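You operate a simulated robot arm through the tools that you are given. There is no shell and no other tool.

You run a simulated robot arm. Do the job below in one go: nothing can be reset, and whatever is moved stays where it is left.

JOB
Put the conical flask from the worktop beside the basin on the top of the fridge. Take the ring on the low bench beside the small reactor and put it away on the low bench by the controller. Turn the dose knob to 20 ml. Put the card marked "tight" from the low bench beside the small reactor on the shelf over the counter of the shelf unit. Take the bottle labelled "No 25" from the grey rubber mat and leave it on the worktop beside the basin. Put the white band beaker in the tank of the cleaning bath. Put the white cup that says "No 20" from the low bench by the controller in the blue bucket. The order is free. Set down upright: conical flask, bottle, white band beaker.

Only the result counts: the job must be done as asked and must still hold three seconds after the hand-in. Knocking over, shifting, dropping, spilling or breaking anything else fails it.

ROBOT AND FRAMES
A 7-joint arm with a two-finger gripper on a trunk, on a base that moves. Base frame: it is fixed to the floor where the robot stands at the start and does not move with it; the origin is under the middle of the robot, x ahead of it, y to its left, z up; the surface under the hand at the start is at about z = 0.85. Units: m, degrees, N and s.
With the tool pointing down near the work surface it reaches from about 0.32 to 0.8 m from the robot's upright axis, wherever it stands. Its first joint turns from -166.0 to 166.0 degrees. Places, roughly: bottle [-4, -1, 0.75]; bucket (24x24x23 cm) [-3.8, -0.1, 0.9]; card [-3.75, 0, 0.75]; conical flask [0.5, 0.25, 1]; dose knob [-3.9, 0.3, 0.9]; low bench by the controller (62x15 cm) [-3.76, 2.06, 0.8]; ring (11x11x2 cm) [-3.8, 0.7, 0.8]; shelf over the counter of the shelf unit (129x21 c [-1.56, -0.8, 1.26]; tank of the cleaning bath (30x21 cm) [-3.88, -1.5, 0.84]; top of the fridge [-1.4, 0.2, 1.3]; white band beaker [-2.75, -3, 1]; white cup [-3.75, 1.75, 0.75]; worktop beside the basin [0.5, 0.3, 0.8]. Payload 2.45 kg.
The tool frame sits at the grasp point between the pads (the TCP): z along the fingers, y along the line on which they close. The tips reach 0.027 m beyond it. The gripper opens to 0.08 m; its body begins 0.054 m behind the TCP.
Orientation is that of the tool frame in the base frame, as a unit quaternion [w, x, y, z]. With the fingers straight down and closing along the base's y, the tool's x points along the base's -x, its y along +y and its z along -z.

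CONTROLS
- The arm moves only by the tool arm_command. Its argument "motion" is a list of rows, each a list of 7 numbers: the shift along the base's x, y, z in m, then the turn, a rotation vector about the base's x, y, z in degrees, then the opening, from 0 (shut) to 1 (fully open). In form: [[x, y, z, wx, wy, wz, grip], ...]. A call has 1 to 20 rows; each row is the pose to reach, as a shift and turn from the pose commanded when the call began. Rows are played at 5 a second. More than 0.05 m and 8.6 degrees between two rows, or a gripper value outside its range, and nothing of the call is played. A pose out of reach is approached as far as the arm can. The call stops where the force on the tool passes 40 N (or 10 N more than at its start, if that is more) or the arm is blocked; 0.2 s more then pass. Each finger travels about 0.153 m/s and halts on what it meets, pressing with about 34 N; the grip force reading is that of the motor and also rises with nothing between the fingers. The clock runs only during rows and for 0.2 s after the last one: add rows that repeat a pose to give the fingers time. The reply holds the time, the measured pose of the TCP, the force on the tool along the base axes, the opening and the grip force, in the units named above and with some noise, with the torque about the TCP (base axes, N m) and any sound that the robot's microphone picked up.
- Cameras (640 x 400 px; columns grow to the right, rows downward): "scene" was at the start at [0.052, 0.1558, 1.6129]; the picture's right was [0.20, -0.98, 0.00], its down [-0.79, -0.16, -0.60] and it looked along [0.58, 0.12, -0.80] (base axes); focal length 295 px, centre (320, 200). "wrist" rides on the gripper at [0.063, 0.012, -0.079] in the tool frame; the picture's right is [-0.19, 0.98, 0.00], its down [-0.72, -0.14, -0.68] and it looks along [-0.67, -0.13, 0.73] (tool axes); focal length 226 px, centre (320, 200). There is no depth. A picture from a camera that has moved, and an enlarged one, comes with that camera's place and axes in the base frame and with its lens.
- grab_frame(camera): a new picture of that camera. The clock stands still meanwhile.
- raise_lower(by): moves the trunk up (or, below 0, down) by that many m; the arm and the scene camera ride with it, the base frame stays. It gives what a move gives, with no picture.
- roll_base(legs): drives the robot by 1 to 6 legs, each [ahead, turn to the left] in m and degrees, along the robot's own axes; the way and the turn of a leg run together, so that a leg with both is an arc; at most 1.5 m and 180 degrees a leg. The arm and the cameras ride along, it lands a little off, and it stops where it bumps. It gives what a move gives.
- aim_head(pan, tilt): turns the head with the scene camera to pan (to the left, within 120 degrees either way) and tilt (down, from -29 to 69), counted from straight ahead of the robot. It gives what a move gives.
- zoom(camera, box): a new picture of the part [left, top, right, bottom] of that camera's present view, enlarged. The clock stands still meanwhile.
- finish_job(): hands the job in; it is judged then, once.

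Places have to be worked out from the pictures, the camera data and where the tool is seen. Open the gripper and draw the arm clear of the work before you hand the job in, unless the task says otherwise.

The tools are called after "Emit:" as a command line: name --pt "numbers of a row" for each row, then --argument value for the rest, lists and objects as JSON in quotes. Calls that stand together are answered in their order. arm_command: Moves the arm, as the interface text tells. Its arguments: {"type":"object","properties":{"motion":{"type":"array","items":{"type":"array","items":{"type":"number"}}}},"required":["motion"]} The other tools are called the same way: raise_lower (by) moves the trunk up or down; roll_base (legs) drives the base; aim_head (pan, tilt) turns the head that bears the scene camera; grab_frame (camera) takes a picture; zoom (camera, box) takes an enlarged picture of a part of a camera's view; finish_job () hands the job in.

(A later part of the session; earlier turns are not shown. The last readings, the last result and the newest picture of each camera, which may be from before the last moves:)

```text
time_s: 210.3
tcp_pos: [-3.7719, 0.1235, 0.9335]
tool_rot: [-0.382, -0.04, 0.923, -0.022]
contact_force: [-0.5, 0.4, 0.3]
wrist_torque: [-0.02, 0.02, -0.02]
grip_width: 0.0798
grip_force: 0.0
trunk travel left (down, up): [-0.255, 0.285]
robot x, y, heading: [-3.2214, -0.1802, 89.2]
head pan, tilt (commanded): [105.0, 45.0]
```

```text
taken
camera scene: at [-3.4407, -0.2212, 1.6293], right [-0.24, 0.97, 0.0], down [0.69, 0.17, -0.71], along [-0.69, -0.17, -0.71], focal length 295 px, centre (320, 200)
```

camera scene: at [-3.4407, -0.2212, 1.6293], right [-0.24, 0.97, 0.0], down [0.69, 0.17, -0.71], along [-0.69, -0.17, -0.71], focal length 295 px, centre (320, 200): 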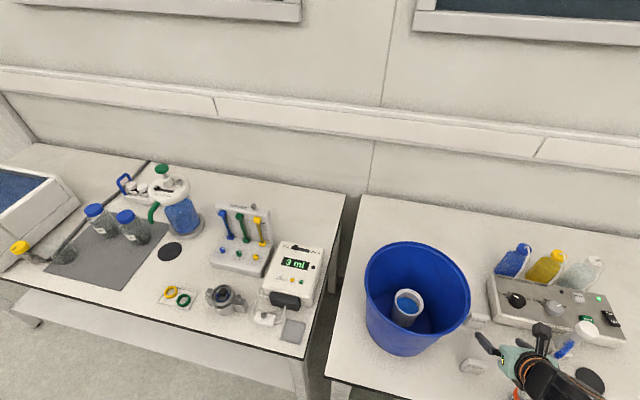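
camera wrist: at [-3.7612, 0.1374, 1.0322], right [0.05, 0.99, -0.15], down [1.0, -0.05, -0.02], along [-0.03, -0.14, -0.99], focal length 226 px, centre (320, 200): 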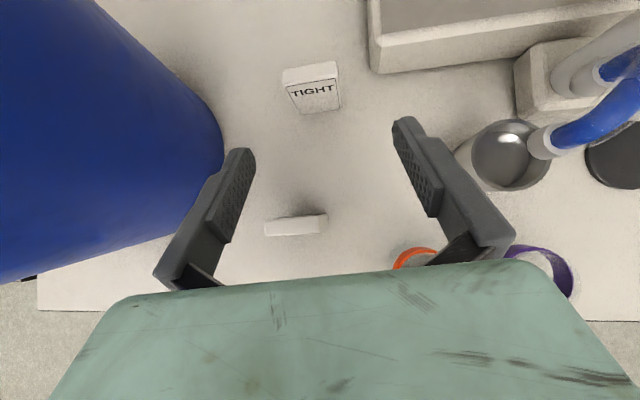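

TIGHT's centre refined to about [-3.876, 0.108]. The dosing unit's corner is near y≈0.164, so I use a 65 mm opening and advance along the tool axis in two stages.

Emit:
arm_command --pt "-0.02 -0.004 -0.02 0 0 0 0.82" --pt "-0.045 -0.008 -0.044 0 0 0 0.82" --pt "-0.07 -0.012 -0.068 0 0 0 0.82" --pt "-0.07 -0.012 -0.068 0 0 0 0.82"

Emit:
grab_frame --camera "wrist"

Emit:
zoom --camera "scene" --box '[440, 280, 580, 390]'

```text
time_s: 211.3
tcp_pos: [-3.8424, 0.1096, 0.8637]
tool_rot: [-0.381, -0.041, 0.923, -0.022]
contact_force: [0.0, 0.1, 0.4]
wrist_torque: [-0.01, 0.02, -0.01]
grip_width: 0.0655
grip_force: 0.0
trunk travel left (down, up): [-0.255, 0.285]
robot x, y, heading: [-3.217, -0.1835, 89.0]
head pan, tilt (commanded): [105.0, 45.0]
```

```text
taken
camera wrist: at [-3.831, 0.1237, 0.9633], right [0.05, 0.99, -0.15], down [1.0, -0.05, -0.02], along [-0.03, -0.15, -0.99], focal length 226 px, centre (320, 200)
```

wrist: 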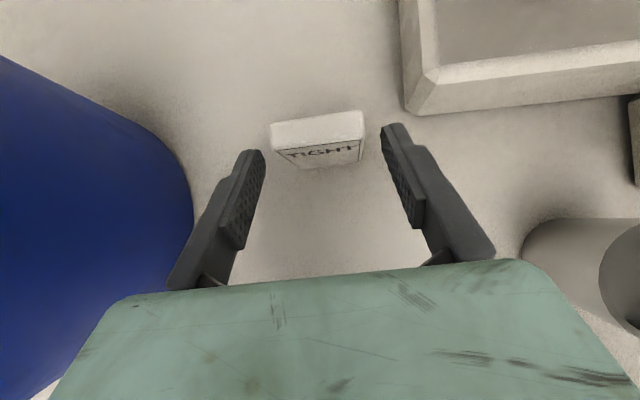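

```text
3.64 times, centred on (510, 335) of scene
camera zoom: at [-3.4413, -0.2212, 1.6292], right [-0.24, 0.97, 0.0], down [0.69, 0.17, -0.71], along [-0.69, -0.17, -0.71], focal length 1073 px, centre (-371, -291)
```

zoom: 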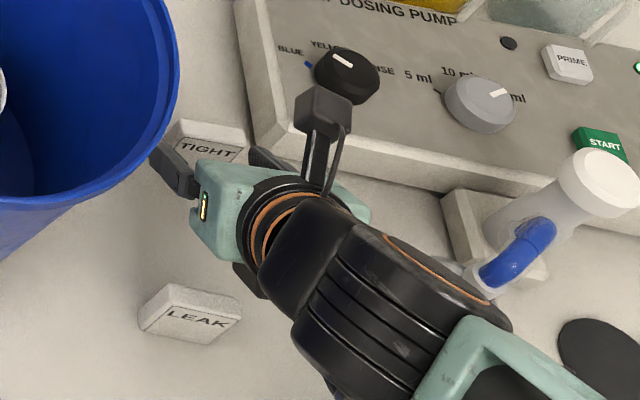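

The block is centred; I bias the approach 3 mm toward the bucket side to stay clear of the dosing unit's corner, and go in.

Emit:
arm_command --pt "-0.012 -0.005 -0.011 0 0 0 0.82" --pt "-0.024 -0.0065 -0.022 0 0 0 0.82" --pt "-0.0345 -0.0065 -0.0325 0 0 0 0.82" --pt "-0.0345 -0.0065 -0.0325 0 0 0 0.82"

Emit:
grab_frame --camera "wrist"

```text
time_s: 212.3
tcp_pos: [-3.8759, 0.1035, 0.8297]
tool_rot: [-0.382, -0.04, 0.923, -0.021]
contact_force: [1.0, -0.5, -0.6]
wrist_torque: [0.01, -0.05, 0.0]
grip_width: 0.0657
grip_force: 0.0
trunk travel left (down, up): [-0.255, 0.285]
robot x, y, heading: [-3.2231, -0.1845, 89.0]
head pan, tilt (commanded): [105.0, 45.0]
```

```text
taken
camera wrist: at [-3.8651, 0.1171, 0.9306], right [0.05, 0.99, -0.15], down [1.0, -0.05, -0.02], along [-0.03, -0.14, -0.99], focal length 226 px, centre (320, 200)
```

wrist: 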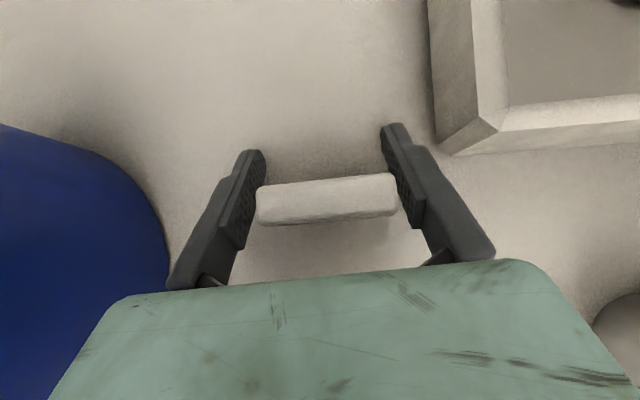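

The block is right between the pads. I close.

Emit:
arm_command --pt "0 0 0 0 0 0 0.7" --pt "0 0 0 0 0 0 0.6" --pt "0 0 0 0 0 0 0.5" --pt "0 0 0 0 0 0 0.45" --pt "0 0 0 0 0 0 0.45"

Emit:
grab_frame --camera "wrist"

```text
time_s: 213.5
tcp_pos: [-3.8756, 0.1036, 0.832]
tool_rot: [-0.382, -0.041, 0.923, -0.022]
contact_force: [0.3, 0.3, -0.3]
wrist_torque: [0.06, 0.03, 0.04]
grip_width: 0.0451
grip_force: 33.6
trunk travel left (down, up): [-0.255, 0.285]
robot x, y, heading: [-3.2234, -0.1855, 88.8]
head pan, tilt (commanded): [105.0, 45.0]
```

```text
taken
camera wrist: at [-3.865, 0.1171, 0.9309], right [0.05, 0.99, -0.15], down [1.0, -0.05, -0.02], along [-0.03, -0.15, -0.99], focal length 226 px, centre (320, 200)
```

wrist: 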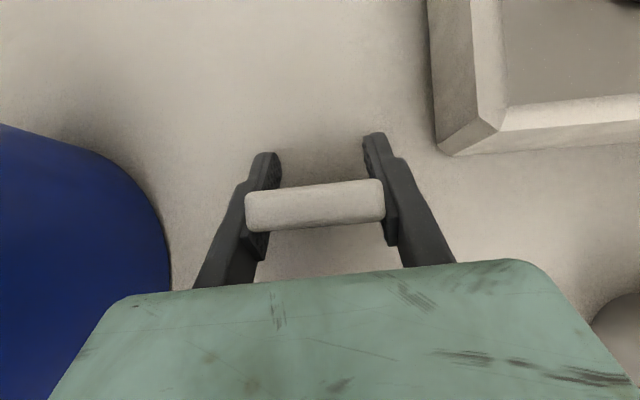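

Gripped at 45 mm. I lift straight up and check.

Emit:
arm_command --pt "0 0 0.01 0 0 0 0.45" --pt "0 0 0.03 0 0 0 0.45" --pt "0.01 0 0.07 0 0 0 0.45" --pt "0.02 0 0.11 0 0 0 0.45" --pt "0.03 0 0.15 0 0 0 0.45" --pt "0.04 0 0.19 0 0 0 0.45" --pt "0.05 0 0.23 0 0 0 0.45" --pt "0.06 0 0.27 0 0 0 0.45" --pt "0.07 0 0.31 0 0 0 0.45"

Emit:
grab_frame --camera "wrist"

Emit:
grab_frame --camera "scene"

```text
time_s: 215.5
tcp_pos: [-3.8045, 0.1027, 1.1414]
tool_rot: [-0.381, -0.04, 0.923, -0.022]
contact_force: [0.8, 0.2, 0.0]
wrist_torque: [0.01, -0.02, -0.03]
grip_width: 0.045
grip_force: 33.8
trunk travel left (down, up): [-0.255, 0.285]
robot x, y, heading: [-3.2246, -0.187, 89.3]
head pan, tilt (commanded): [105.0, 45.0]
```

```text
taken
camera wrist: at [-3.7935, 0.1172, 1.2419], right [0.05, 0.99, -0.15], down [1.0, -0.05, -0.02], along [-0.03, -0.15, -0.99], focal length 226 px, centre (320, 200)
```

wrist: 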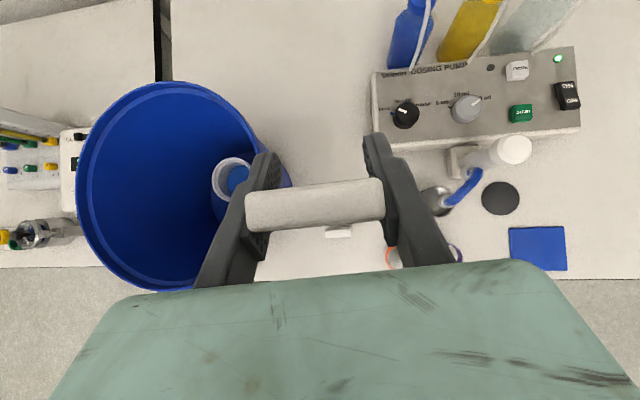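

```text
taken
camera scene: at [-3.4404, -0.222, 1.6293], right [-0.24, 0.97, 0.0], down [0.69, 0.17, -0.71], along [-0.69, -0.17, -0.71], focal length 295 px, centre (320, 200)
```

scene: 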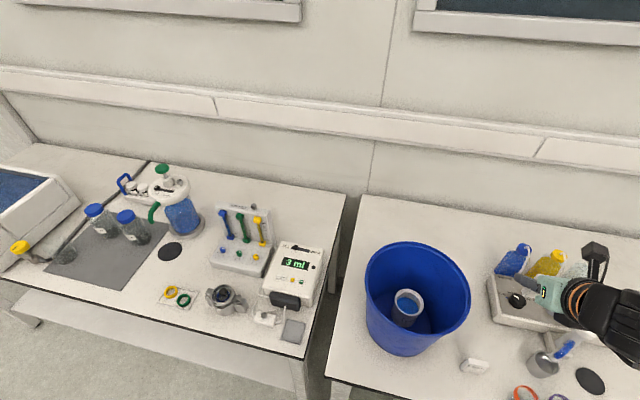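

TIGHT is held and the knob is visible at 20 ml. I rotate the arm about the robot's axis to bring the block in front of the robot for driving.

Emit:
arm_command --pt "0.0236 0.0425 0 0 0 -4.3 0.45" --pt "0.0501 0.0833 0 0 0 -8.6 0.45" --pt "0.0796 0.122 0 0 0 -12.9 0.45" --pt "0.1118 0.1583 0 0 0 -17.2 0.45" --pt "0.1468 0.1922 0 0 0 -21.5 0.45" --pt "0.1841 0.2233 0 0 0 -25.8 0.45" --pt "0.2237 0.2515 0 0 0 -30.1 0.45" --pt "0.2653 0.2767 0 0 0 -34.4 0.45" --pt "0.3086 0.2987 0 0 0 -38.7 0.45" --pt "0.3535 0.3174 0 0 0 -43 0.45" --pt "0.3997 0.3327 0 0 0 -47.3 0.45" --pt "0.4468 0.3445 0 0 0 -51.6 0.45" --pt "0.4947 0.3527 0 0 0 -55.9 0.45" --pt "0.5431 0.3573 0 0 0 -60.2 0.45" --pt "0.5918 0.3582 0 0 0 -64.5 0.45"

Emit:
aim_head --pan 110 --tilt 30

Emit:
grab_frame --camera "scene"

Emit:
aim_head --pan -110 --tilt 30

Emit:
grab_frame --camera "scene"

```text
time_s: 218.7
tcp_pos: [-3.2138, 0.461, 1.1412]
tool_rot: [-0.335, 0.457, 0.803, 0.184]
contact_force: [0.5, -0.7, -0.6]
wrist_torque: [0.02, 0.02, 0.01]
grip_width: 0.045
grip_force: 34.1
trunk travel left (down, up): [-0.255, 0.285]
robot x, y, heading: [-3.2197, -0.1809, 89.3]
head pan, tilt (commanded): [105.0, 45.0]
```

```text
time_s: 219.4
tcp_pos: [-3.2148, 0.4625, 1.1408]
tool_rot: [-0.334, 0.458, 0.803, 0.185]
contact_force: [0.4, 0.5, 0.4]
wrist_torque: [-0.01, -0.01, -0.01]
grip_width: 0.0452
grip_force: 34.7
trunk travel left (down, up): [-0.255, 0.285]
robot x, y, heading: [-3.2177, -0.1887, 88.8]
head pan, tilt (commanded): [110.0, 30.0]
```

```text
taken
camera scene: at [-3.4474, -0.2309, 1.6518], right [-0.33, 0.94, 0.0], down [0.47, 0.16, -0.87], along [-0.82, -0.28, -0.5], focal length 295 px, centre (320, 200)
```

scene: 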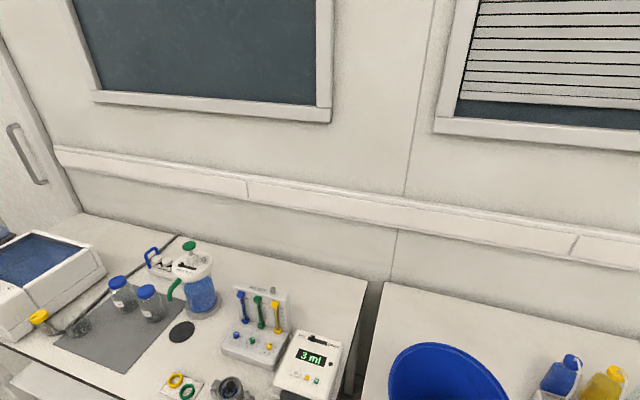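

```text
time_s: 222.6
tcp_pos: [-3.2151, 0.4608, 1.142]
tool_rot: [-0.335, 0.457, 0.803, 0.185]
contact_force: [-1.1, -0.1, -1.3]
wrist_torque: [-0.04, -0.01, 0.01]
grip_width: 0.0447
grip_force: 33.6
trunk travel left (down, up): [-0.255, 0.285]
robot x, y, heading: [-3.2195, -0.1806, 89.0]
head pan, tilt (commanded): [-110.0, 30.0]
```

```text
taken
camera scene: at [-3.2773, -0.2335, 1.6518], right [-0.36, -0.93, 0.0], down [-0.47, 0.18, -0.87], along [0.81, -0.31, -0.5], focal length 295 px, centre (320, 200)
```

scene: 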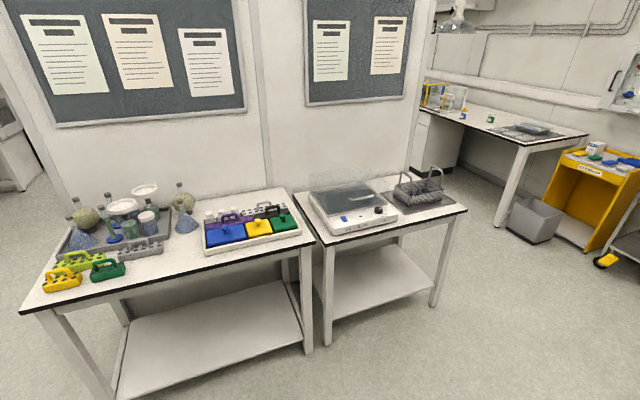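

I see the island's back benches and the corridor at the -y end. I'll take the known way round the +y side: forward, then along y≈1.2 to x≈-0.9, and turn toward -y.

Emit:
roll_base --legs '[[1.38, 0], [0, -89], [1.2, 0], [1.1, 0], [0, -90]]'

Emit:
aim_head --pan -60 --tilt 25

Emit:
grab_frame --camera "scene"

Emit:
grab_frame --camera "wrist"

```text
time_s: 231.6
tcp_pos: [-2.7461, 1.6597, 1.1412]
tool_rot: [-0.244, 0.721, 0.577, 0.295]
contact_force: [-0.4, 0.5, 0.3]
wrist_torque: [-0.02, -0.02, -0.06]
grip_width: 0.0446
grip_force: 34.2
trunk travel left (down, up): [-0.255, 0.285]
robot x, y, heading: [-3.1931, 1.1918, 46.0]
head pan, tilt (commanded): [-110.0, 30.0]
stopped in leg 2: the robot was blocked; the commanded pose is now the measured one
```

```text
time_s: 232.8
tcp_pos: [-2.7449, 1.6595, 1.1418]
tool_rot: [-0.243, 0.722, 0.577, 0.295]
contact_force: [-0.3, 0.4, -0.7]
wrist_torque: [0.02, -0.03, -0.03]
grip_width: 0.0448
grip_force: 34.2
trunk travel left (down, up): [-0.255, 0.285]
robot x, y, heading: [-3.1951, 1.1942, 46.0]
head pan, tilt (commanded): [-60.0, 25.0]
```

```text
taken
camera scene: at [-3.2198, 1.2551, 1.6598], right [-0.24, -0.97, 0.0], down [-0.41, 0.1, -0.91], along [0.88, -0.22, -0.42], focal length 295 px, centre (320, 200)
```

scene: 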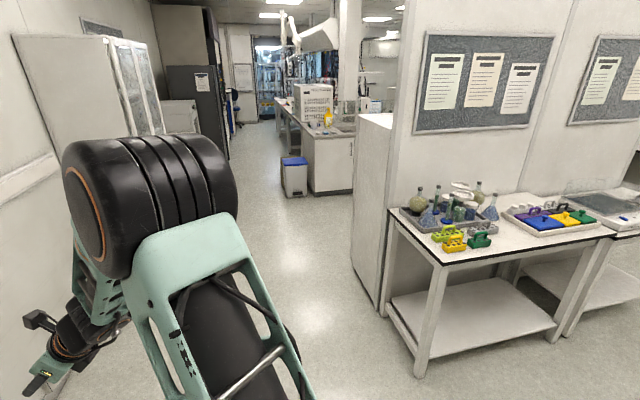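

```text
taken
camera wrist: at [-2.7343, 1.6448, 1.2411], right [0.93, -0.35, -0.15], down [-0.35, -0.94, -0.02], along [-0.13, 0.07, -0.99], focal length 226 px, centre (320, 200)
```

wrist: 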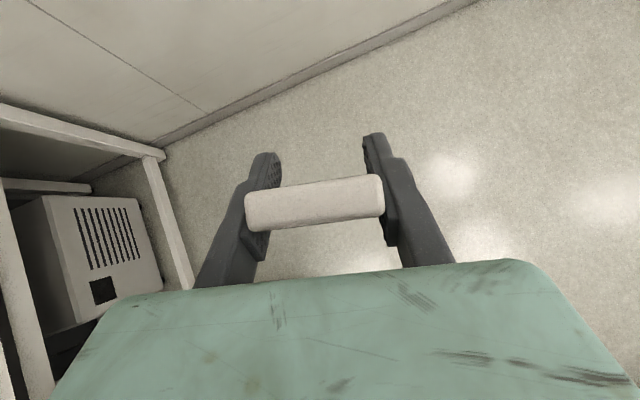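

The base was blocked while turning (its rear corner probably meets the bench frame). I drive forward 0.2 m at this heading to get clear, then finish the turn.

Emit:
roll_base --legs '[[0.22, 0], [0, -46]]'

Emit:
aim_head --pan 115 --tilt 35

Emit:
grab_frame --camera "scene"

```text
time_s: 236.6
tcp_pos: [-2.3966, 1.3541, 1.1418]
tool_rot: [-0.109, 0.889, 0.251, 0.367]
contact_force: [0.1, -0.4, -1.0]
wrist_torque: [-0.02, -0.02, -0.01]
grip_width: 0.0447
grip_force: 34.0
trunk travel left (down, up): [-0.255, 0.285]
robot x, y, heading: [-3.039, 1.3531, 0.2]
head pan, tilt (commanded): [-60.0, 25.0]
```

```text
time_s: 239.3
tcp_pos: [-2.3963, 1.355, 1.1426]
tool_rot: [-0.11, 0.889, 0.25, 0.366]
contact_force: [0.3, -0.2, -0.7]
wrist_torque: [-0.01, -0.01, -0.01]
grip_width: 0.0447
grip_force: 34.2
trunk travel left (down, up): [-0.255, 0.285]
robot x, y, heading: [-3.0392, 1.352, 0.3]
head pan, tilt (commanded): [115.0, 35.0]
```

```text
taken
camera scene: at [-3.1011, 1.5713, 1.644], right [0.9, 0.43, 0.0], down [0.24, -0.52, -0.82], along [-0.35, 0.74, -0.57], focal length 295 px, centre (320, 200)
```

scene: 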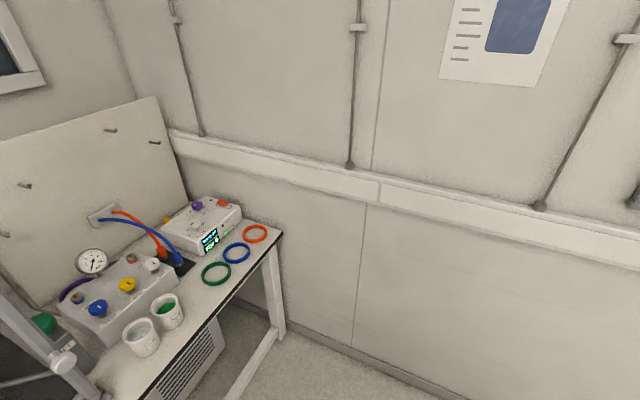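

The bench items are undisturbed. I continue along to x≈-0.85 and turn toward -y.

Emit:
roll_base --legs '[[1.1, 0], [1.1, 0], [0, -90]]'

Emit:
aim_head --pan -50 --tilt 25

Emit:
grab_frame --camera "scene"

```text
time_s: 254.0
tcp_pos: [-0.8461, 0.7256, 1.1418]
tool_rot: [0.18, 0.807, -0.449, 0.337]
contact_force: [0.2, -0.1, 0.4]
wrist_torque: [-0.05, -0.01, 0.0]
grip_width: 0.0448
grip_force: 34.0
trunk travel left (down, up): [-0.255, 0.285]
robot x, y, heading: [-0.8539, 1.3714, -89.5]
head pan, tilt (commanded): [115.0, 35.0]
```

```text
time_s: 256.6
tcp_pos: [-0.8453, 0.7255, 1.1413]
tool_rot: [0.18, 0.807, -0.449, 0.338]
contact_force: [-0.1, -0.1, -0.8]
wrist_torque: [-0.03, 0.01, -0.03]
grip_width: 0.0449
grip_force: 33.8
trunk travel left (down, up): [-0.255, 0.285]
robot x, y, heading: [-0.8526, 1.3707, -89.3]
head pan, tilt (commanded): [-50.0, 25.0]
```

```text
taken
camera scene: at [-0.7834, 1.3333, 1.6598], right [-0.65, 0.76, 0.0], down [0.32, 0.28, -0.91], along [-0.69, -0.59, -0.42], focal length 295 px, centre (320, 200)
```

scene: 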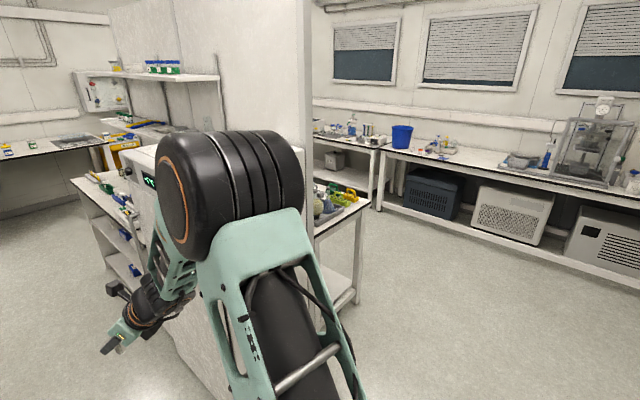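

I keep clear of the fridge: a slight left heading to x≈-0.58, then down to y≈-0.485, raise the trunk, and turn to face the shelf, where there's a gap between the weighing boats and the jars.

Emit:
roll_base --legs '[[0, 12], [1.25, 0], [0, -12.5], [0.63, 0]]'

Emit:
raise_lower --by 0.2

Emit:
roll_base --legs '[[0, -90]]'

Emit:
aim_head --pan 10 --tilt 25

Emit:
grab_frame --camera "scene"

Emit:
grab_frame --camera "wrist"

```text
time_s: 267.6
tcp_pos: [-0.6026, -1.1335, 1.1416]
tool_rot: [0.185, 0.802, -0.459, 0.335]
contact_force: [-0.4, 0.4, -0.5]
wrist_torque: [0.01, 0.0, -0.01]
grip_width: 0.0446
grip_force: 34.1
trunk travel left (down, up): [-0.255, 0.285]
robot x, y, heading: [-0.5915, -0.4896, -90.6]
head pan, tilt (commanded): [-50.0, 25.0]
```

```text
time_s: 269.8
tcp_pos: [-0.6028, -1.1326, 1.3414]
tool_rot: [0.185, 0.802, -0.459, 0.335]
contact_force: [0.6, 0.3, -0.2]
wrist_torque: [0.04, -0.02, 0.04]
grip_width: 0.0447
grip_force: 34.0
trunk travel left (down, up): [-0.455, 0.085]
robot x, y, heading: [-0.5999, -0.4877, -90.7]
head pan, tilt (commanded): [-50.0, 25.0]
```

```text
time_s: 274.1
tcp_pos: [-1.2426, -0.4834, 1.3412]
tool_rot: [-0.367, -0.245, 0.891, -0.107]
contact_force: [1.1, 1.2, -0.1]
wrist_torque: [-0.01, 0.0, 0.06]
grip_width: 0.0449
grip_force: 33.4
trunk travel left (down, up): [-0.455, 0.085]
robot x, y, heading: [-0.5975, -0.49, 179.7]
head pan, tilt (commanded): [-50.0, 25.0]
```

```text
time_s: 275.4
tcp_pos: [-1.2423, -0.4827, 1.341]
tool_rot: [-0.367, -0.246, 0.891, -0.108]
contact_force: [0.4, 0.1, 0.0]
wrist_torque: [-0.02, -0.02, 0.0]
grip_width: 0.0448
grip_force: 33.9
trunk travel left (down, up): [-0.455, 0.085]
robot x, y, heading: [-0.5973, -0.4863, 179.7]
head pan, tilt (commanded): [10.0, 25.0]
```

```text
taken
camera scene: at [-0.6687, -0.6419, 1.8598], right [-0.16, 0.99, 0.0], down [0.42, 0.07, -0.91], along [-0.89, -0.15, -0.42], focal length 295 px, centre (320, 200)
```

scene: 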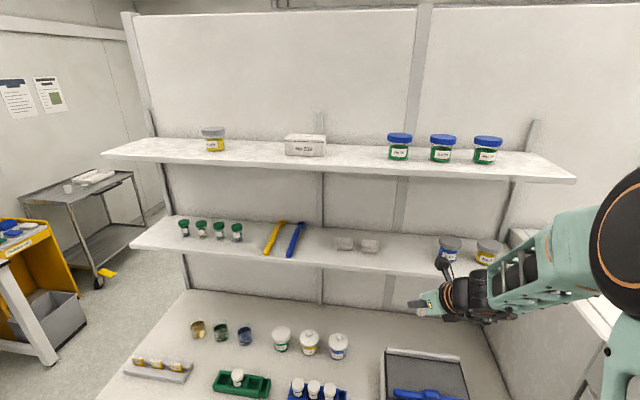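

```text
taken
camera wrist: at [-1.2378, -0.4649, 1.4411], right [-0.39, 0.91, -0.15], down [0.92, 0.39, -0.02], along [0.04, -0.14, -0.99], focal length 226 px, centre (320, 200)
```

wrist: 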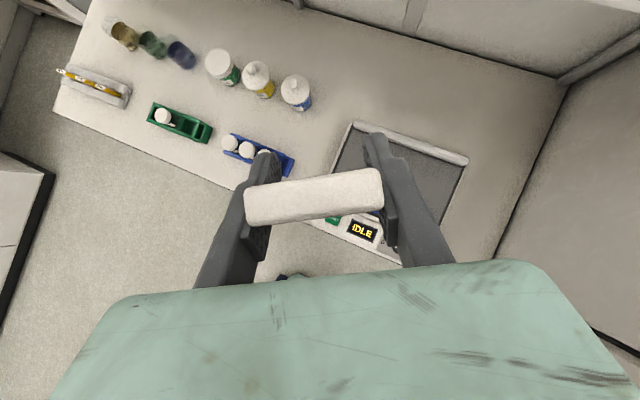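

I face the shelf; free gap between the boats and jars is y≈-0.577…-0.382, front edge x≈-1.445. The hand points about 32° off to the left; I try to straighten it by 24° in free air.

Emit:
arm_command --pt "0 0 0 0 0 -8 0.45" --pt "0 0 0 0 0 -16 0.45" --pt "0 0 0 0 0 -24 0.45" --pt "0 0 0 0 0 -24 0.45"

Emit:
grab_frame --camera "wrist"

```text
time_s: 276.4
tcp_pos: [-1.2411, -0.4801, 1.3427]
tool_rot: [-0.382, -0.054, 0.922, -0.028]
contact_force: [-0.4, -0.6, -0.6]
wrist_torque: [-0.04, 0.01, 0.02]
grip_width: 0.0446
grip_force: 34.5
trunk travel left (down, up): [-0.455, 0.085]
robot x, y, heading: [-0.5972, -0.4874, 179.6]
head pan, tilt (commanded): [10.0, 25.0]
```

```text
taken
camera wrist: at [-1.2307, -0.4658, 1.4412], right [0.02, 0.99, -0.15], down [1.0, -0.02, -0.02], along [-0.03, -0.15, -0.99], focal length 226 px, centre (320, 200)
```

wrist: 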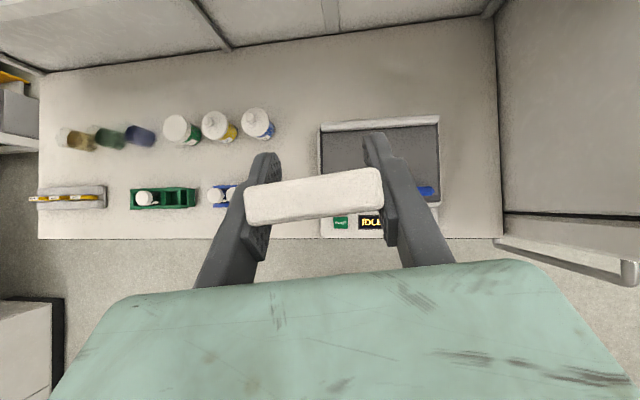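

The hand is now nearly square to the shelf. I roll forward 0.14 m and look again.

Emit:
roll_base --legs '[[0.14, 0]]'

Emit:
grab_frame --camera "scene"

Emit:
grab_frame --camera "wrist"

```text
time_s: 277.7
tcp_pos: [-1.3838, -0.4807, 1.3406]
tool_rot: [-0.381, -0.054, 0.922, -0.029]
contact_force: [-0.2, 1.3, -0.7]
wrist_torque: [0.01, -0.02, 0.02]
grip_width: 0.0448
grip_force: 34.0
trunk travel left (down, up): [-0.455, 0.085]
robot x, y, heading: [-0.7374, -0.487, 179.3]
head pan, tilt (commanded): [10.0, 25.0]
```

```text
taken
camera scene: at [-0.812, -0.6409, 1.8596], right [-0.16, 0.99, 0.0], down [0.42, 0.07, -0.91], along [-0.89, -0.15, -0.42], focal length 295 px, centre (320, 200)
```

scene: 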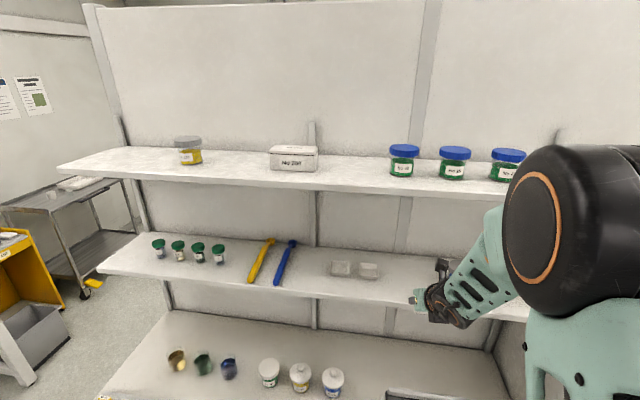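

```text
taken
camera wrist: at [-1.3732, -0.4663, 1.44], right [0.02, 0.99, -0.15], down [1.0, -0.02, -0.02], along [-0.02, -0.15, -0.99], focal length 226 px, centre (320, 200)
```

wrist: 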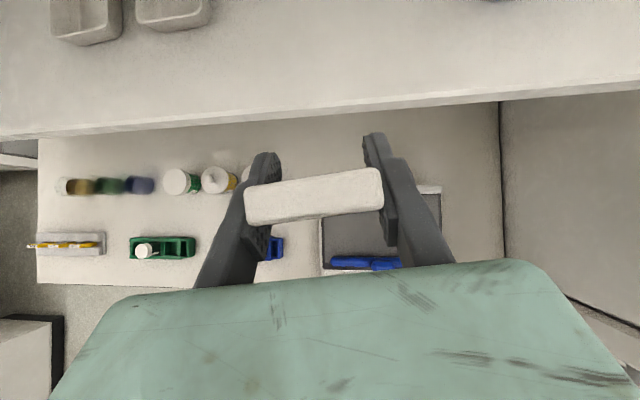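

The shelf edge and boats are where expected. I extend 14 cm to x≈-1.525, staying 5 cm above the shelf.

Emit:
arm_command --pt "-0.035 0.001 0 0 0 0 0.45" --pt "-0.07 0.002 0 0 0 0 0.45" --pt "-0.105 0.002 0 0 0 0 0.45" --pt "-0.141 0.002 0 0 0 0 0.45" --pt "-0.141 0.002 0 0 0 0 0.45"

Emit:
grab_frame --camera "wrist"

Emit:
grab_frame --camera "scene"

```text
time_s: 278.9
tcp_pos: [-1.522, -0.4791, 1.3418]
tool_rot: [-0.381, -0.054, 0.922, -0.028]
contact_force: [0.2, 0.9, 0.1]
wrist_torque: [0.03, 0.04, 0.0]
grip_width: 0.0446
grip_force: 33.7
trunk travel left (down, up): [-0.455, 0.085]
robot x, y, heading: [-0.7341, -0.4852, 179.6]
head pan, tilt (commanded): [10.0, 25.0]
```

```text
taken
camera wrist: at [-1.5118, -0.4646, 1.4413], right [0.02, 0.99, -0.15], down [1.0, -0.02, -0.02], along [-0.03, -0.15, -0.99], focal length 226 px, centre (320, 200)
```

wrist: 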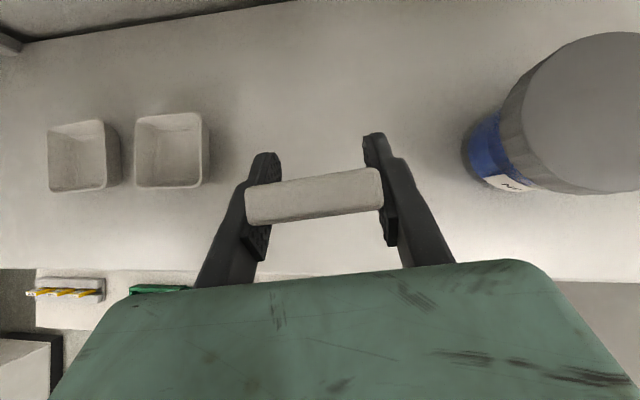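

```text
taken
camera scene: at [-0.8083, -0.6408, 1.8599], right [-0.16, 0.99, 0.0], down [0.42, 0.07, -0.91], along [-0.89, -0.15, -0.42], focal length 295 px, centre (320, 200)
```

scene: 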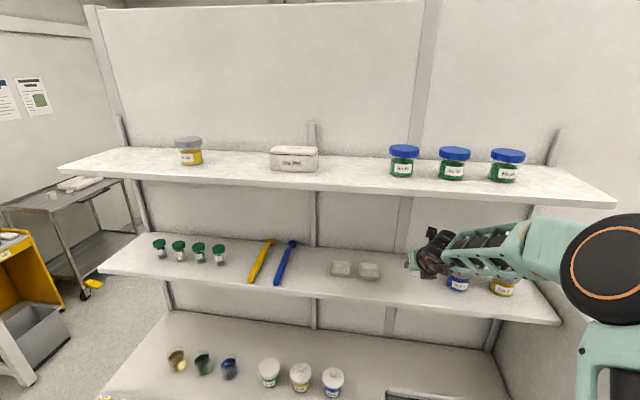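

The block is above the shelf, clear of boats and jar. I lower toward the shelf in steps.

Emit:
arm_command --pt "0 0 -0.015 0 0 0 0.45" --pt "0 0 -0.03 0 0 0 0.45" --pt "0 0 -0.038 0 0 0 0.45" --pt "0 0 -0.042 0 0 0 0.45"

Emit:
arm_command --pt "0 0 -0.002 0 0 0 0.45" --pt "0 0 -0.004 0 0 0 0.45"

```text
time_s: 279.9
tcp_pos: [-1.5228, -0.4804, 1.2995]
tool_rot: [-0.381, -0.055, 0.922, -0.029]
contact_force: [-0.7, -0.2, -0.2]
wrist_torque: [0.01, -0.01, -0.01]
grip_width: 0.0448
grip_force: 34.3
trunk travel left (down, up): [-0.455, 0.085]
robot x, y, heading: [-0.7364, -0.4863, 179.7]
head pan, tilt (commanded): [10.0, 25.0]
```

```text
time_s: 280.5
tcp_pos: [-1.5224, -0.4797, 1.2955]
tool_rot: [-0.382, -0.054, 0.922, -0.028]
contact_force: [-1.1, 0.9, 0.7]
wrist_torque: [0.0, 0.01, 0.01]
grip_width: 0.0448
grip_force: 33.9
trunk travel left (down, up): [-0.455, 0.085]
robot x, y, heading: [-0.7383, -0.4877, 179.8]
head pan, tilt (commanded): [10.0, 25.0]
```

Emit:
arm_command --pt "0 0 -0.002 0 0 0 0.45" --pt "0 0 -0.003 0 0 0 0.45"

Emit:
grab_frame --camera "wrist"

```text
time_s: 281.1
tcp_pos: [-1.5222, -0.4792, 1.2925]
tool_rot: [-0.381, -0.054, 0.923, -0.028]
contact_force: [-0.3, -0.5, -0.2]
wrist_torque: [0.02, -0.02, 0.02]
grip_width: 0.0448
grip_force: 33.8
trunk travel left (down, up): [-0.455, 0.085]
robot x, y, heading: [-0.7352, -0.4811, 179.4]
head pan, tilt (commanded): [10.0, 25.0]
```

```text
taken
camera wrist: at [-1.5123, -0.4641, 1.3917], right [0.02, 0.99, -0.15], down [1.0, -0.02, -0.02], along [-0.03, -0.15, -0.99], focal length 226 px, centre (320, 200)
```

wrist: 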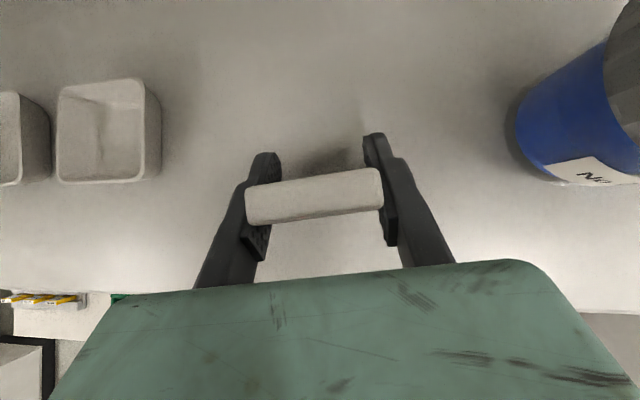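

Emit:
arm_command --pt "0 0 -0.002 0 0 0 0.45" --pt "0 0 -0.004 0 0 0 0.45"

Emit:
arm_command --pt "0 0 -0.002 0 0 0 0.45" --pt "0 0 -0.003 0 0 0 0.45"

```text
time_s: 281.7
tcp_pos: [-1.5229, -0.4803, 1.2918]
tool_rot: [-0.383, -0.054, 0.922, -0.028]
contact_force: [-1.6, 1.3, 17.7]
wrist_torque: [0.39, 0.01, 0.02]
grip_width: 0.0449
grip_force: 34.1
trunk travel left (down, up): [-0.455, 0.085]
robot x, y, heading: [-0.7347, -0.4861, 179.5]
head pan, tilt (commanded): [10.0, 25.0]
```

```text
time_s: 282.3
tcp_pos: [-1.5218, -0.479, 1.2914]
tool_rot: [-0.386, -0.055, 0.92, -0.028]
contact_force: [-5.4, 0.3, 36.9]
wrist_torque: [0.38, 0.0, 0.02]
grip_width: 0.0446
grip_force: 34.0
trunk travel left (down, up): [-0.455, 0.085]
robot x, y, heading: [-0.7366, -0.4846, 179.4]
head pan, tilt (commanded): [10.0, 25.0]
```

Touchdown (37 N now); I ease the command up by 5.5 mm to relieve it.

Emit:
arm_command --pt "0 0 0.003 0 0 0 0.45" --pt "0 0 0.0055 0 0 0 0.45" --pt "0 0 0.0055 0 0 0 0.45"

```text
time_s: 283.1
tcp_pos: [-1.5217, -0.4803, 1.2918]
tool_rot: [-0.382, -0.053, 0.922, -0.028]
contact_force: [-4.9, -0.3, 20.1]
wrist_torque: [0.32, 0.1, 0.08]
grip_width: 0.0448
grip_force: 34.0
trunk travel left (down, up): [-0.455, 0.085]
robot x, y, heading: [-0.7332, -0.4861, 179.6]
head pan, tilt (commanded): [10.0, 25.0]
```

Emit:
arm_command --pt "0 0 0.001 0 0 0 0.45" --pt "0 0 0.0015 0 0 0 0.45" --pt "0 0 0.0015 0 0 0 0.45"

```text
time_s: 283.9
tcp_pos: [-1.5207, -0.4793, 1.2907]
tool_rot: [-0.38, -0.054, 0.923, -0.029]
contact_force: [-0.5, -1.0, 9.2]
wrist_torque: [0.18, 0.03, -0.01]
grip_width: 0.0448
grip_force: 33.5
trunk travel left (down, up): [-0.455, 0.085]
robot x, y, heading: [-0.733, -0.4841, 179.5]
head pan, tilt (commanded): [10.0, 25.0]
```

Down to 9 N. I open the fingers now and check that the block stands.

Emit:
arm_command --pt "0 0 0 0 0 0 0.58" --pt "0 0 0 0 0 0 0.65" --pt "0 0 0 0 0 0 0.75" --pt "0 0 0 0 0 0 0.75"

Emit:
grab_frame --camera "wrist"

```text
time_s: 284.9
tcp_pos: [-1.522, -0.4783, 1.2913]
tool_rot: [-0.38, -0.054, 0.923, -0.028]
contact_force: [-0.1, 0.1, 0.3]
wrist_torque: [0.01, 0.0, -0.05]
grip_width: 0.06
grip_force: 0.2
trunk travel left (down, up): [-0.455, 0.085]
robot x, y, heading: [-0.7368, -0.4842, 179.4]
head pan, tilt (commanded): [10.0, 25.0]
```

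```text
taken
camera wrist: at [-1.5122, -0.4641, 1.3917], right [0.02, 0.99, -0.15], down [1.0, -0.02, -0.02], along [-0.03, -0.15, -0.99], focal length 226 px, centre (320, 200)
```

wrist: 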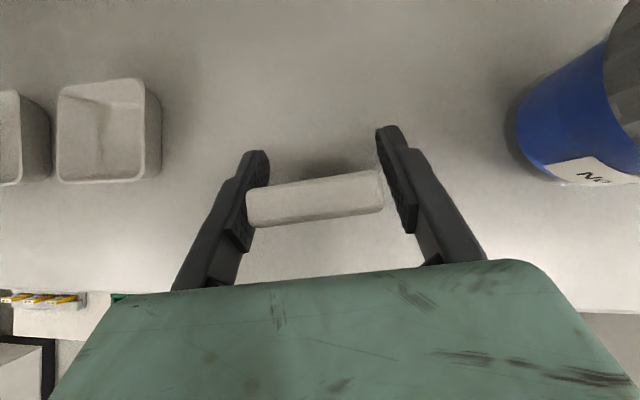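

The block stands on the shelf. I open a little more and withdraw along the tool axis.

Emit:
arm_command --pt "0 0 0 0 0 0 0.9" --pt "0 0 0 0 0 0 0.9" --pt "0.014 0.002 0.014 0 0 0 0.9" --pt "0.035 0.005 0.035 0 0 0 0.9" --pt "0.065 0.009 0.066 0 0 0 0.9" --pt "0.098 0.013 0.1 0 0 0 0.9" --pt "0.14 0.013 0.12 0 0 0 0.9" --pt "0.18 0.013 0.13 0 0 0 0.9"

Emit:
grab_frame --camera "wrist"

Emit:
grab_frame --camera "scene"

```text
time_s: 286.7
tcp_pos: [-1.3409, -0.4654, 1.4231]
tool_rot: [-0.382, -0.054, 0.922, -0.027]
contact_force: [-0.1, 0.2, 0.7]
wrist_torque: [-0.03, 0.02, 0.0]
grip_width: 0.072
grip_force: 0.0
trunk travel left (down, up): [-0.455, 0.085]
robot x, y, heading: [-0.7395, -0.4841, 179.5]
head pan, tilt (commanded): [10.0, 25.0]
```

```text
taken
camera wrist: at [-1.3304, -0.4509, 1.5224], right [0.02, 0.99, -0.15], down [1.0, -0.02, -0.02], along [-0.03, -0.15, -0.99], focal length 226 px, centre (320, 200)
```

wrist: 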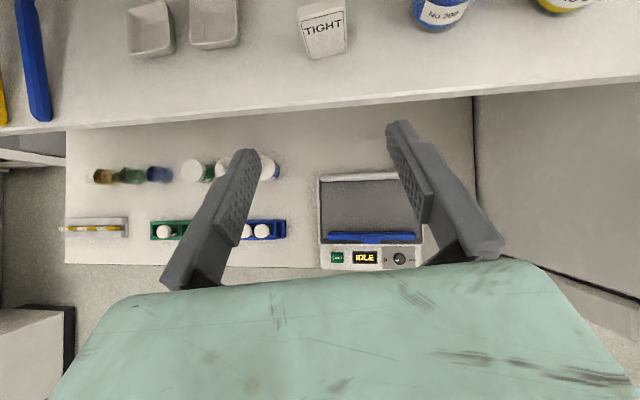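

```text
taken
camera scene: at [-0.8073, -0.6411, 1.8599], right [-0.16, 0.99, 0.0], down [0.42, 0.07, -0.91], along [-0.89, -0.15, -0.42], focal length 295 px, centre (320, 200)
```

scene: 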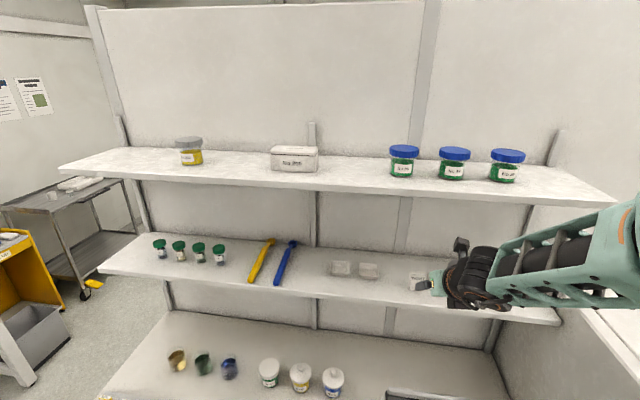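

TIGHT stands on the shelf between the boats and jars. Now toward the beaker: I back off, turn to face -y, lower the trunk, drive to y≈-2.0, turn to -x, and look at the trolley corner.

Emit:
roll_base --legs '[[-0.17, 0], [0, 90]]'

Emit:
raise_lower --by -0.2

Emit:
aim_head --pan -20 --tilt 20

Emit:
grab_frame --camera "scene"

```text
time_s: 292.1
tcp_pos: [-0.5959, -1.0942, 1.4215]
tool_rot: [0.252, 0.685, -0.62, 0.287]
contact_force: [-0.5, 0.6, 0.2]
wrist_torque: [-0.03, 0.01, -0.01]
grip_width: 0.0719
grip_force: 0.0
trunk travel left (down, up): [-0.455, 0.085]
robot x, y, heading: [-0.566, -0.4879, -91.6]
head pan, tilt (commanded): [10.0, 25.0]
```

```text
time_s: 294.2
tcp_pos: [-0.596, -1.094, 1.2226]
tool_rot: [0.252, 0.685, -0.62, 0.287]
contact_force: [0.4, 0.2, 0.1]
wrist_torque: [-0.04, -0.01, -0.02]
grip_width: 0.0723
grip_force: 0.1
trunk travel left (down, up): [-0.255, 0.285]
robot x, y, heading: [-0.5628, -0.4882, -91.5]
head pan, tilt (commanded): [10.0, 25.0]
```

```text
time_s: 295.2
tcp_pos: [-0.5966, -1.0945, 1.2219]
tool_rot: [0.251, 0.686, -0.619, 0.288]
contact_force: [-0.2, 0.0, -0.5]
wrist_torque: [0.01, 0.01, 0.01]
grip_width: 0.072
grip_force: 0.1
trunk travel left (down, up): [-0.255, 0.285]
robot x, y, heading: [-0.5684, -0.4839, -91.3]
head pan, tilt (commanded): [-20.0, 20.0]
```

```text
taken
camera scene: at [-0.4601, -0.5577, 1.6679], right [-0.93, 0.36, 0.0], down [0.12, 0.32, -0.94], along [-0.34, -0.87, -0.34], focal length 295 px, centre (320, 200)
```

scene: 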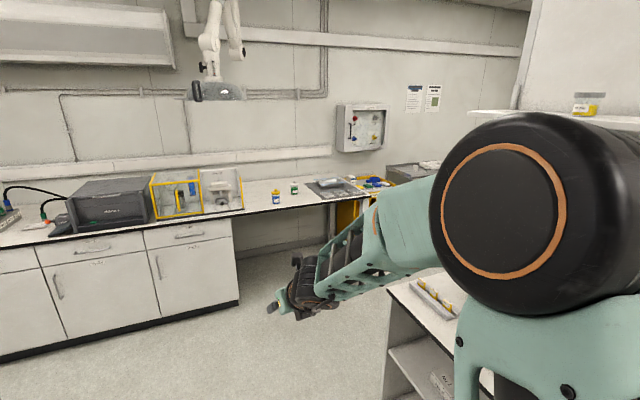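

The way is clear. I drive 1.45 m toward -y and turn to face -x, then look ahead.

Emit:
roll_base --legs '[[1.45, 0], [0, -88.5]]'

Emit:
aim_head --pan 25 --tilt 20

Emit:
grab_frame --camera "scene"

```text
time_s: 306.2
tcp_pos: [-1.2099, -1.9201, 1.2215]
tool_rot: [-0.382, -0.062, 0.922, -0.032]
contact_force: [0.3, 0.2, 0.3]
wrist_torque: [0.0, -0.01, 0.01]
grip_width: 0.0719
grip_force: 0.0
trunk travel left (down, up): [-0.255, 0.285]
robot x, y, heading: [-0.6023, -1.9342, -179.5]
head pan, tilt (commanded): [-20.0, 20.0]
```

```text
time_s: 307.3
tcp_pos: [-1.2106, -1.9211, 1.2214]
tool_rot: [-0.381, -0.061, 0.922, -0.031]
contact_force: [0.7, 1.1, -0.2]
wrist_torque: [-0.02, 0.01, -0.02]
grip_width: 0.0723
grip_force: 0.1
trunk travel left (down, up): [-0.255, 0.285]
robot x, y, heading: [-0.6026, -1.9329, -179.6]
head pan, tilt (commanded): [25.0, 20.0]
```

```text
taken
camera scene: at [-0.6672, -2.1115, 1.6679], right [-0.43, 0.9, 0.0], down [0.31, 0.15, -0.94], along [-0.85, -0.4, -0.34], focal length 295 px, centre (320, 200)
```

scene: 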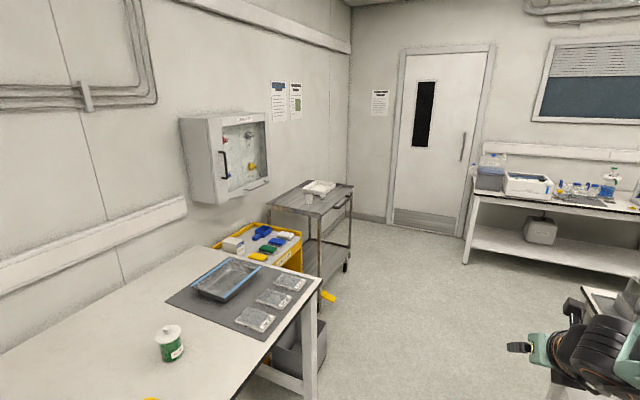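

There is the stainless trolley with a beaker and a tray on top. I zoom in.

Emit:
zoom --camera "scene" --box '[260, 160, 380, 310]'

Emit:
zoom --camera "scene" --box '[285, 170, 345, 220]'

Emit:
zoom --camera "scene" --box '[460, 140, 640, 220]'

```text
2.67 times, centred on (320, 235) of scene
camera zoom: at [-0.6672, -2.1115, 1.6679], right [-0.43, 0.9, 0.0], down [0.31, 0.15, -0.94], along [-0.85, -0.4, -0.34], focal length 787 px, centre (320, 107)
```

zoom: 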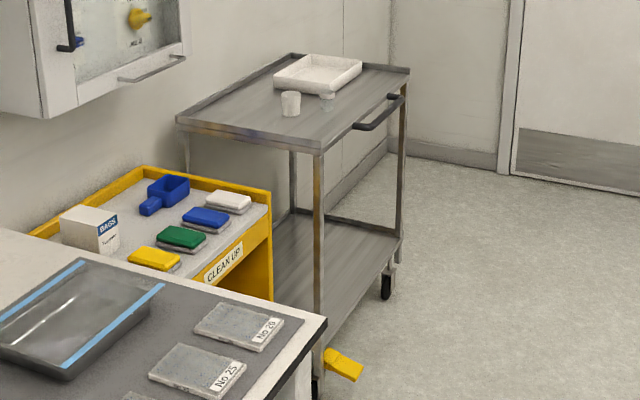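

```text
8.00 times, centred on (315, 195) of scene
camera zoom: at [-0.6672, -2.1115, 1.6679], right [-0.43, 0.9, 0.0], down [0.31, 0.15, -0.94], along [-0.85, -0.4, -0.34], focal length 2361 px, centre (360, 240)
```

zoom: 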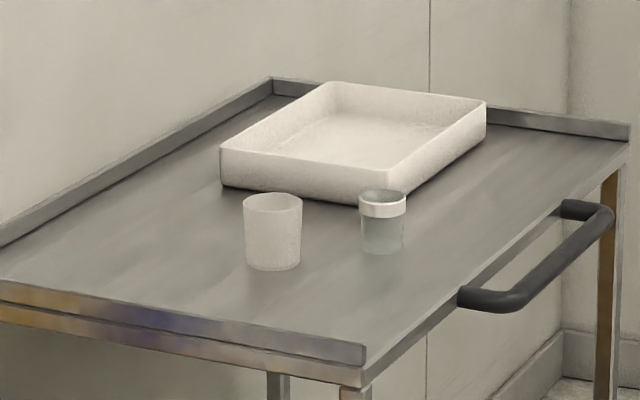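

```text
3.56 times, centred on (550, 180) of scene
camera zoom: at [-0.6672, -2.1115, 1.6679], right [-0.43, 0.9, 0.0], down [0.31, 0.15, -0.94], along [-0.85, -0.4, -0.34], focal length 1049 px, centre (-498, 271)
```

zoom: 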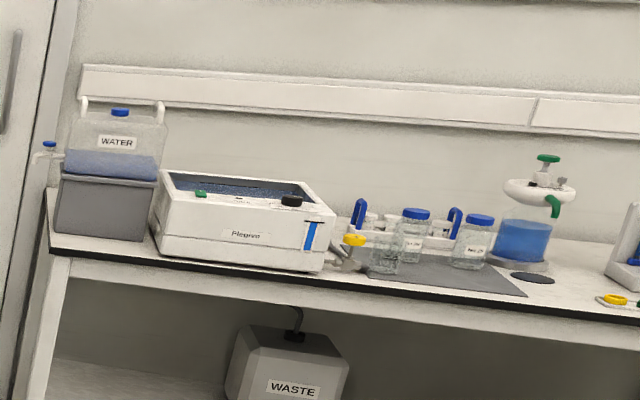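

The white-band beaker (clear glass, ≈4.5 cm wide, ≈6.5 cm tall) stands near the trolley's aisle edge, about [-2.63, -3.01]. I drive along the corridor to x≈-2.6 and turn to face the trolley.

Emit:
roll_base --legs '[[0, 5], [1.5, 0], [0, -5], [0.5, 0], [0, 90]]'

Emit:
aim_head --pan 0 --tilt 40

Emit:
grab_frame --camera "scene"

Emit:
grab_frame --camera "wrist"

```text
time_s: 322.3
tcp_pos: [-2.6372, -2.6619, 1.2211]
tool_rot: [0.251, 0.687, -0.617, 0.29]
contact_force: [-0.2, -0.3, -0.5]
wrist_torque: [-0.01, 0.02, 0.02]
grip_width: 0.0719
grip_force: 0.0
trunk travel left (down, up): [-0.255, 0.285]
robot x, y, heading: [-2.6092, -2.0558, -91.0]
head pan, tilt (commanded): [25.0, 20.0]
```

```text
time_s: 323.2
tcp_pos: [-2.6381, -2.6628, 1.2214]
tool_rot: [0.252, 0.687, -0.617, 0.289]
contact_force: [0.9, -0.6, 0.3]
wrist_torque: [0.01, 0.0, 0.01]
grip_width: 0.0719
grip_force: 0.0
trunk travel left (down, up): [-0.255, 0.285]
robot x, y, heading: [-2.6116, -2.057, -91.1]
head pan, tilt (commanded): [0.0, 40.0]
```

```text
taken
camera scene: at [-2.4729, -2.1225, 1.6365], right [-1.0, 0.02, 0.0], down [0.01, 0.64, -0.77], along [-0.01, -0.77, -0.64], focal length 295 px, centre (320, 200)
```

scene: 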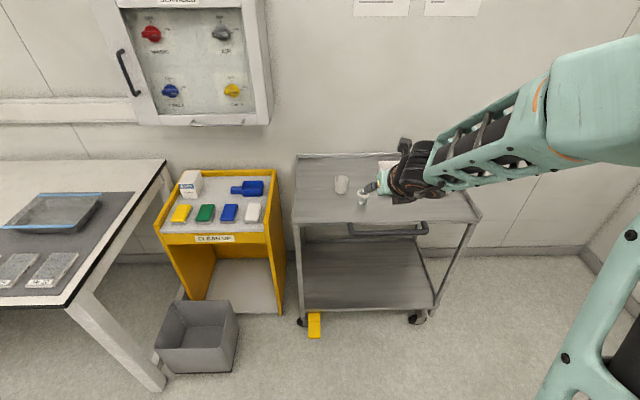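

```text
taken
camera wrist: at [-2.6515, -2.6524, 1.3216], right [-0.99, 0.03, -0.15], down [0.03, 1.0, -0.02], along [0.15, -0.03, -0.99], focal length 226 px, centre (320, 200)
```

wrist: 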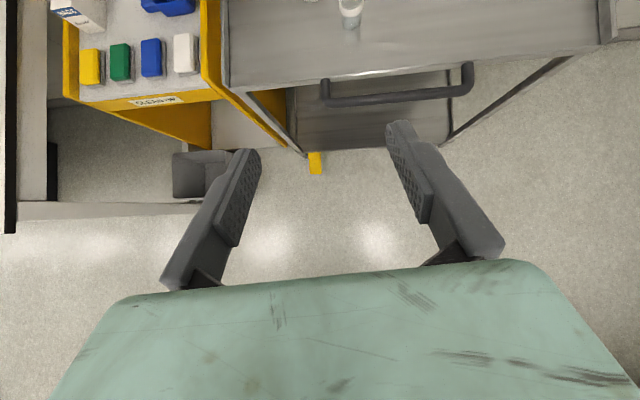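

The beaker is at about [-2.655, -3.03], surface z≈0.86. I turn the hand back to pointing straight down, with the closing axis along y, in free air.

Emit:
arm_command --pt "0 0 0 2.28 3.12 6.79 0.9" --pt "0 0 0 4.57 6.25 13.58 0.9" --pt "0 0 0 6.85 9.37 20.38 0.9" --pt "0 0 0 9.14 12.49 27.17 0.9" --pt "0 0 0 11.42 15.62 33.96 0.9" --pt "0 0 0 13.71 18.74 40.75 0.9" --pt "0 0 0 15.99 21.86 47.55 0.9" --pt "0 0 0 18.28 24.98 54.34 0.9" --pt "0 0 0 20.56 28.11 61.13 0.9" --pt "0 0 0 22.85 31.23 67.92 0.9" --pt "0 0 0 25.13 34.35 74.72 0.9" --pt "0 0 0 27.42 37.48 81.51 0.9" --pt "0 0 0 29.7 40.6 88.3 0.9"

Emit:
grab_frame --camera "wrist"

Emit:
grab_frame --camera "scene"

```text
time_s: 326.0
tcp_pos: [-2.6374, -2.6605, 1.2214]
tool_rot: [0.0, 0.996, 0.086, -0.002]
contact_force: [0.0, 0.7, -0.5]
wrist_torque: [-0.04, -0.01, -0.01]
grip_width: 0.0719
grip_force: 0.1
trunk travel left (down, up): [-0.255, 0.285]
robot x, y, heading: [-2.6077, -2.0557, -91.4]
head pan, tilt (commanded): [0.0, 40.0]
```

```text
taken
camera wrist: at [-2.5715, -2.6634, 1.3], right [-0.02, -1.0, 0.0], down [-0.73, 0.01, 0.68], along [-0.68, 0.02, -0.73], focal length 226 px, centre (320, 200)
```

wrist: 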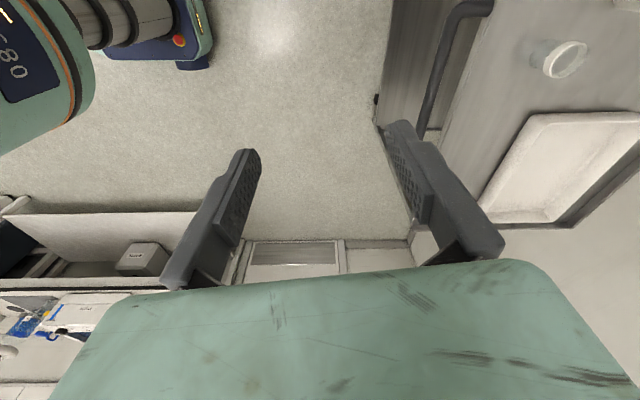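

```text
taken
camera scene: at [-2.4726, -2.1227, 1.6364], right [-1.0, 0.02, 0.0], down [0.01, 0.64, -0.77], along [-0.01, -0.77, -0.64], focal length 295 px, centre (320, 200)
```

scene: 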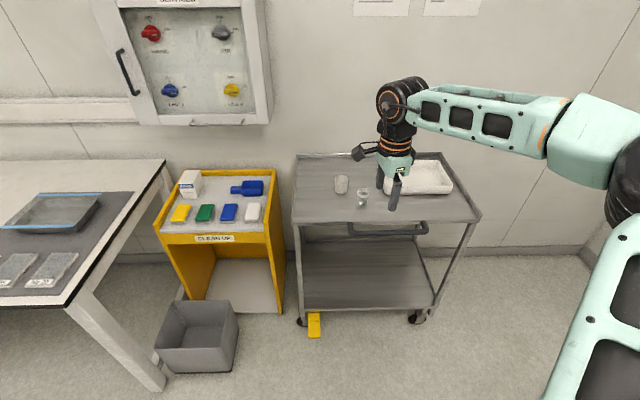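

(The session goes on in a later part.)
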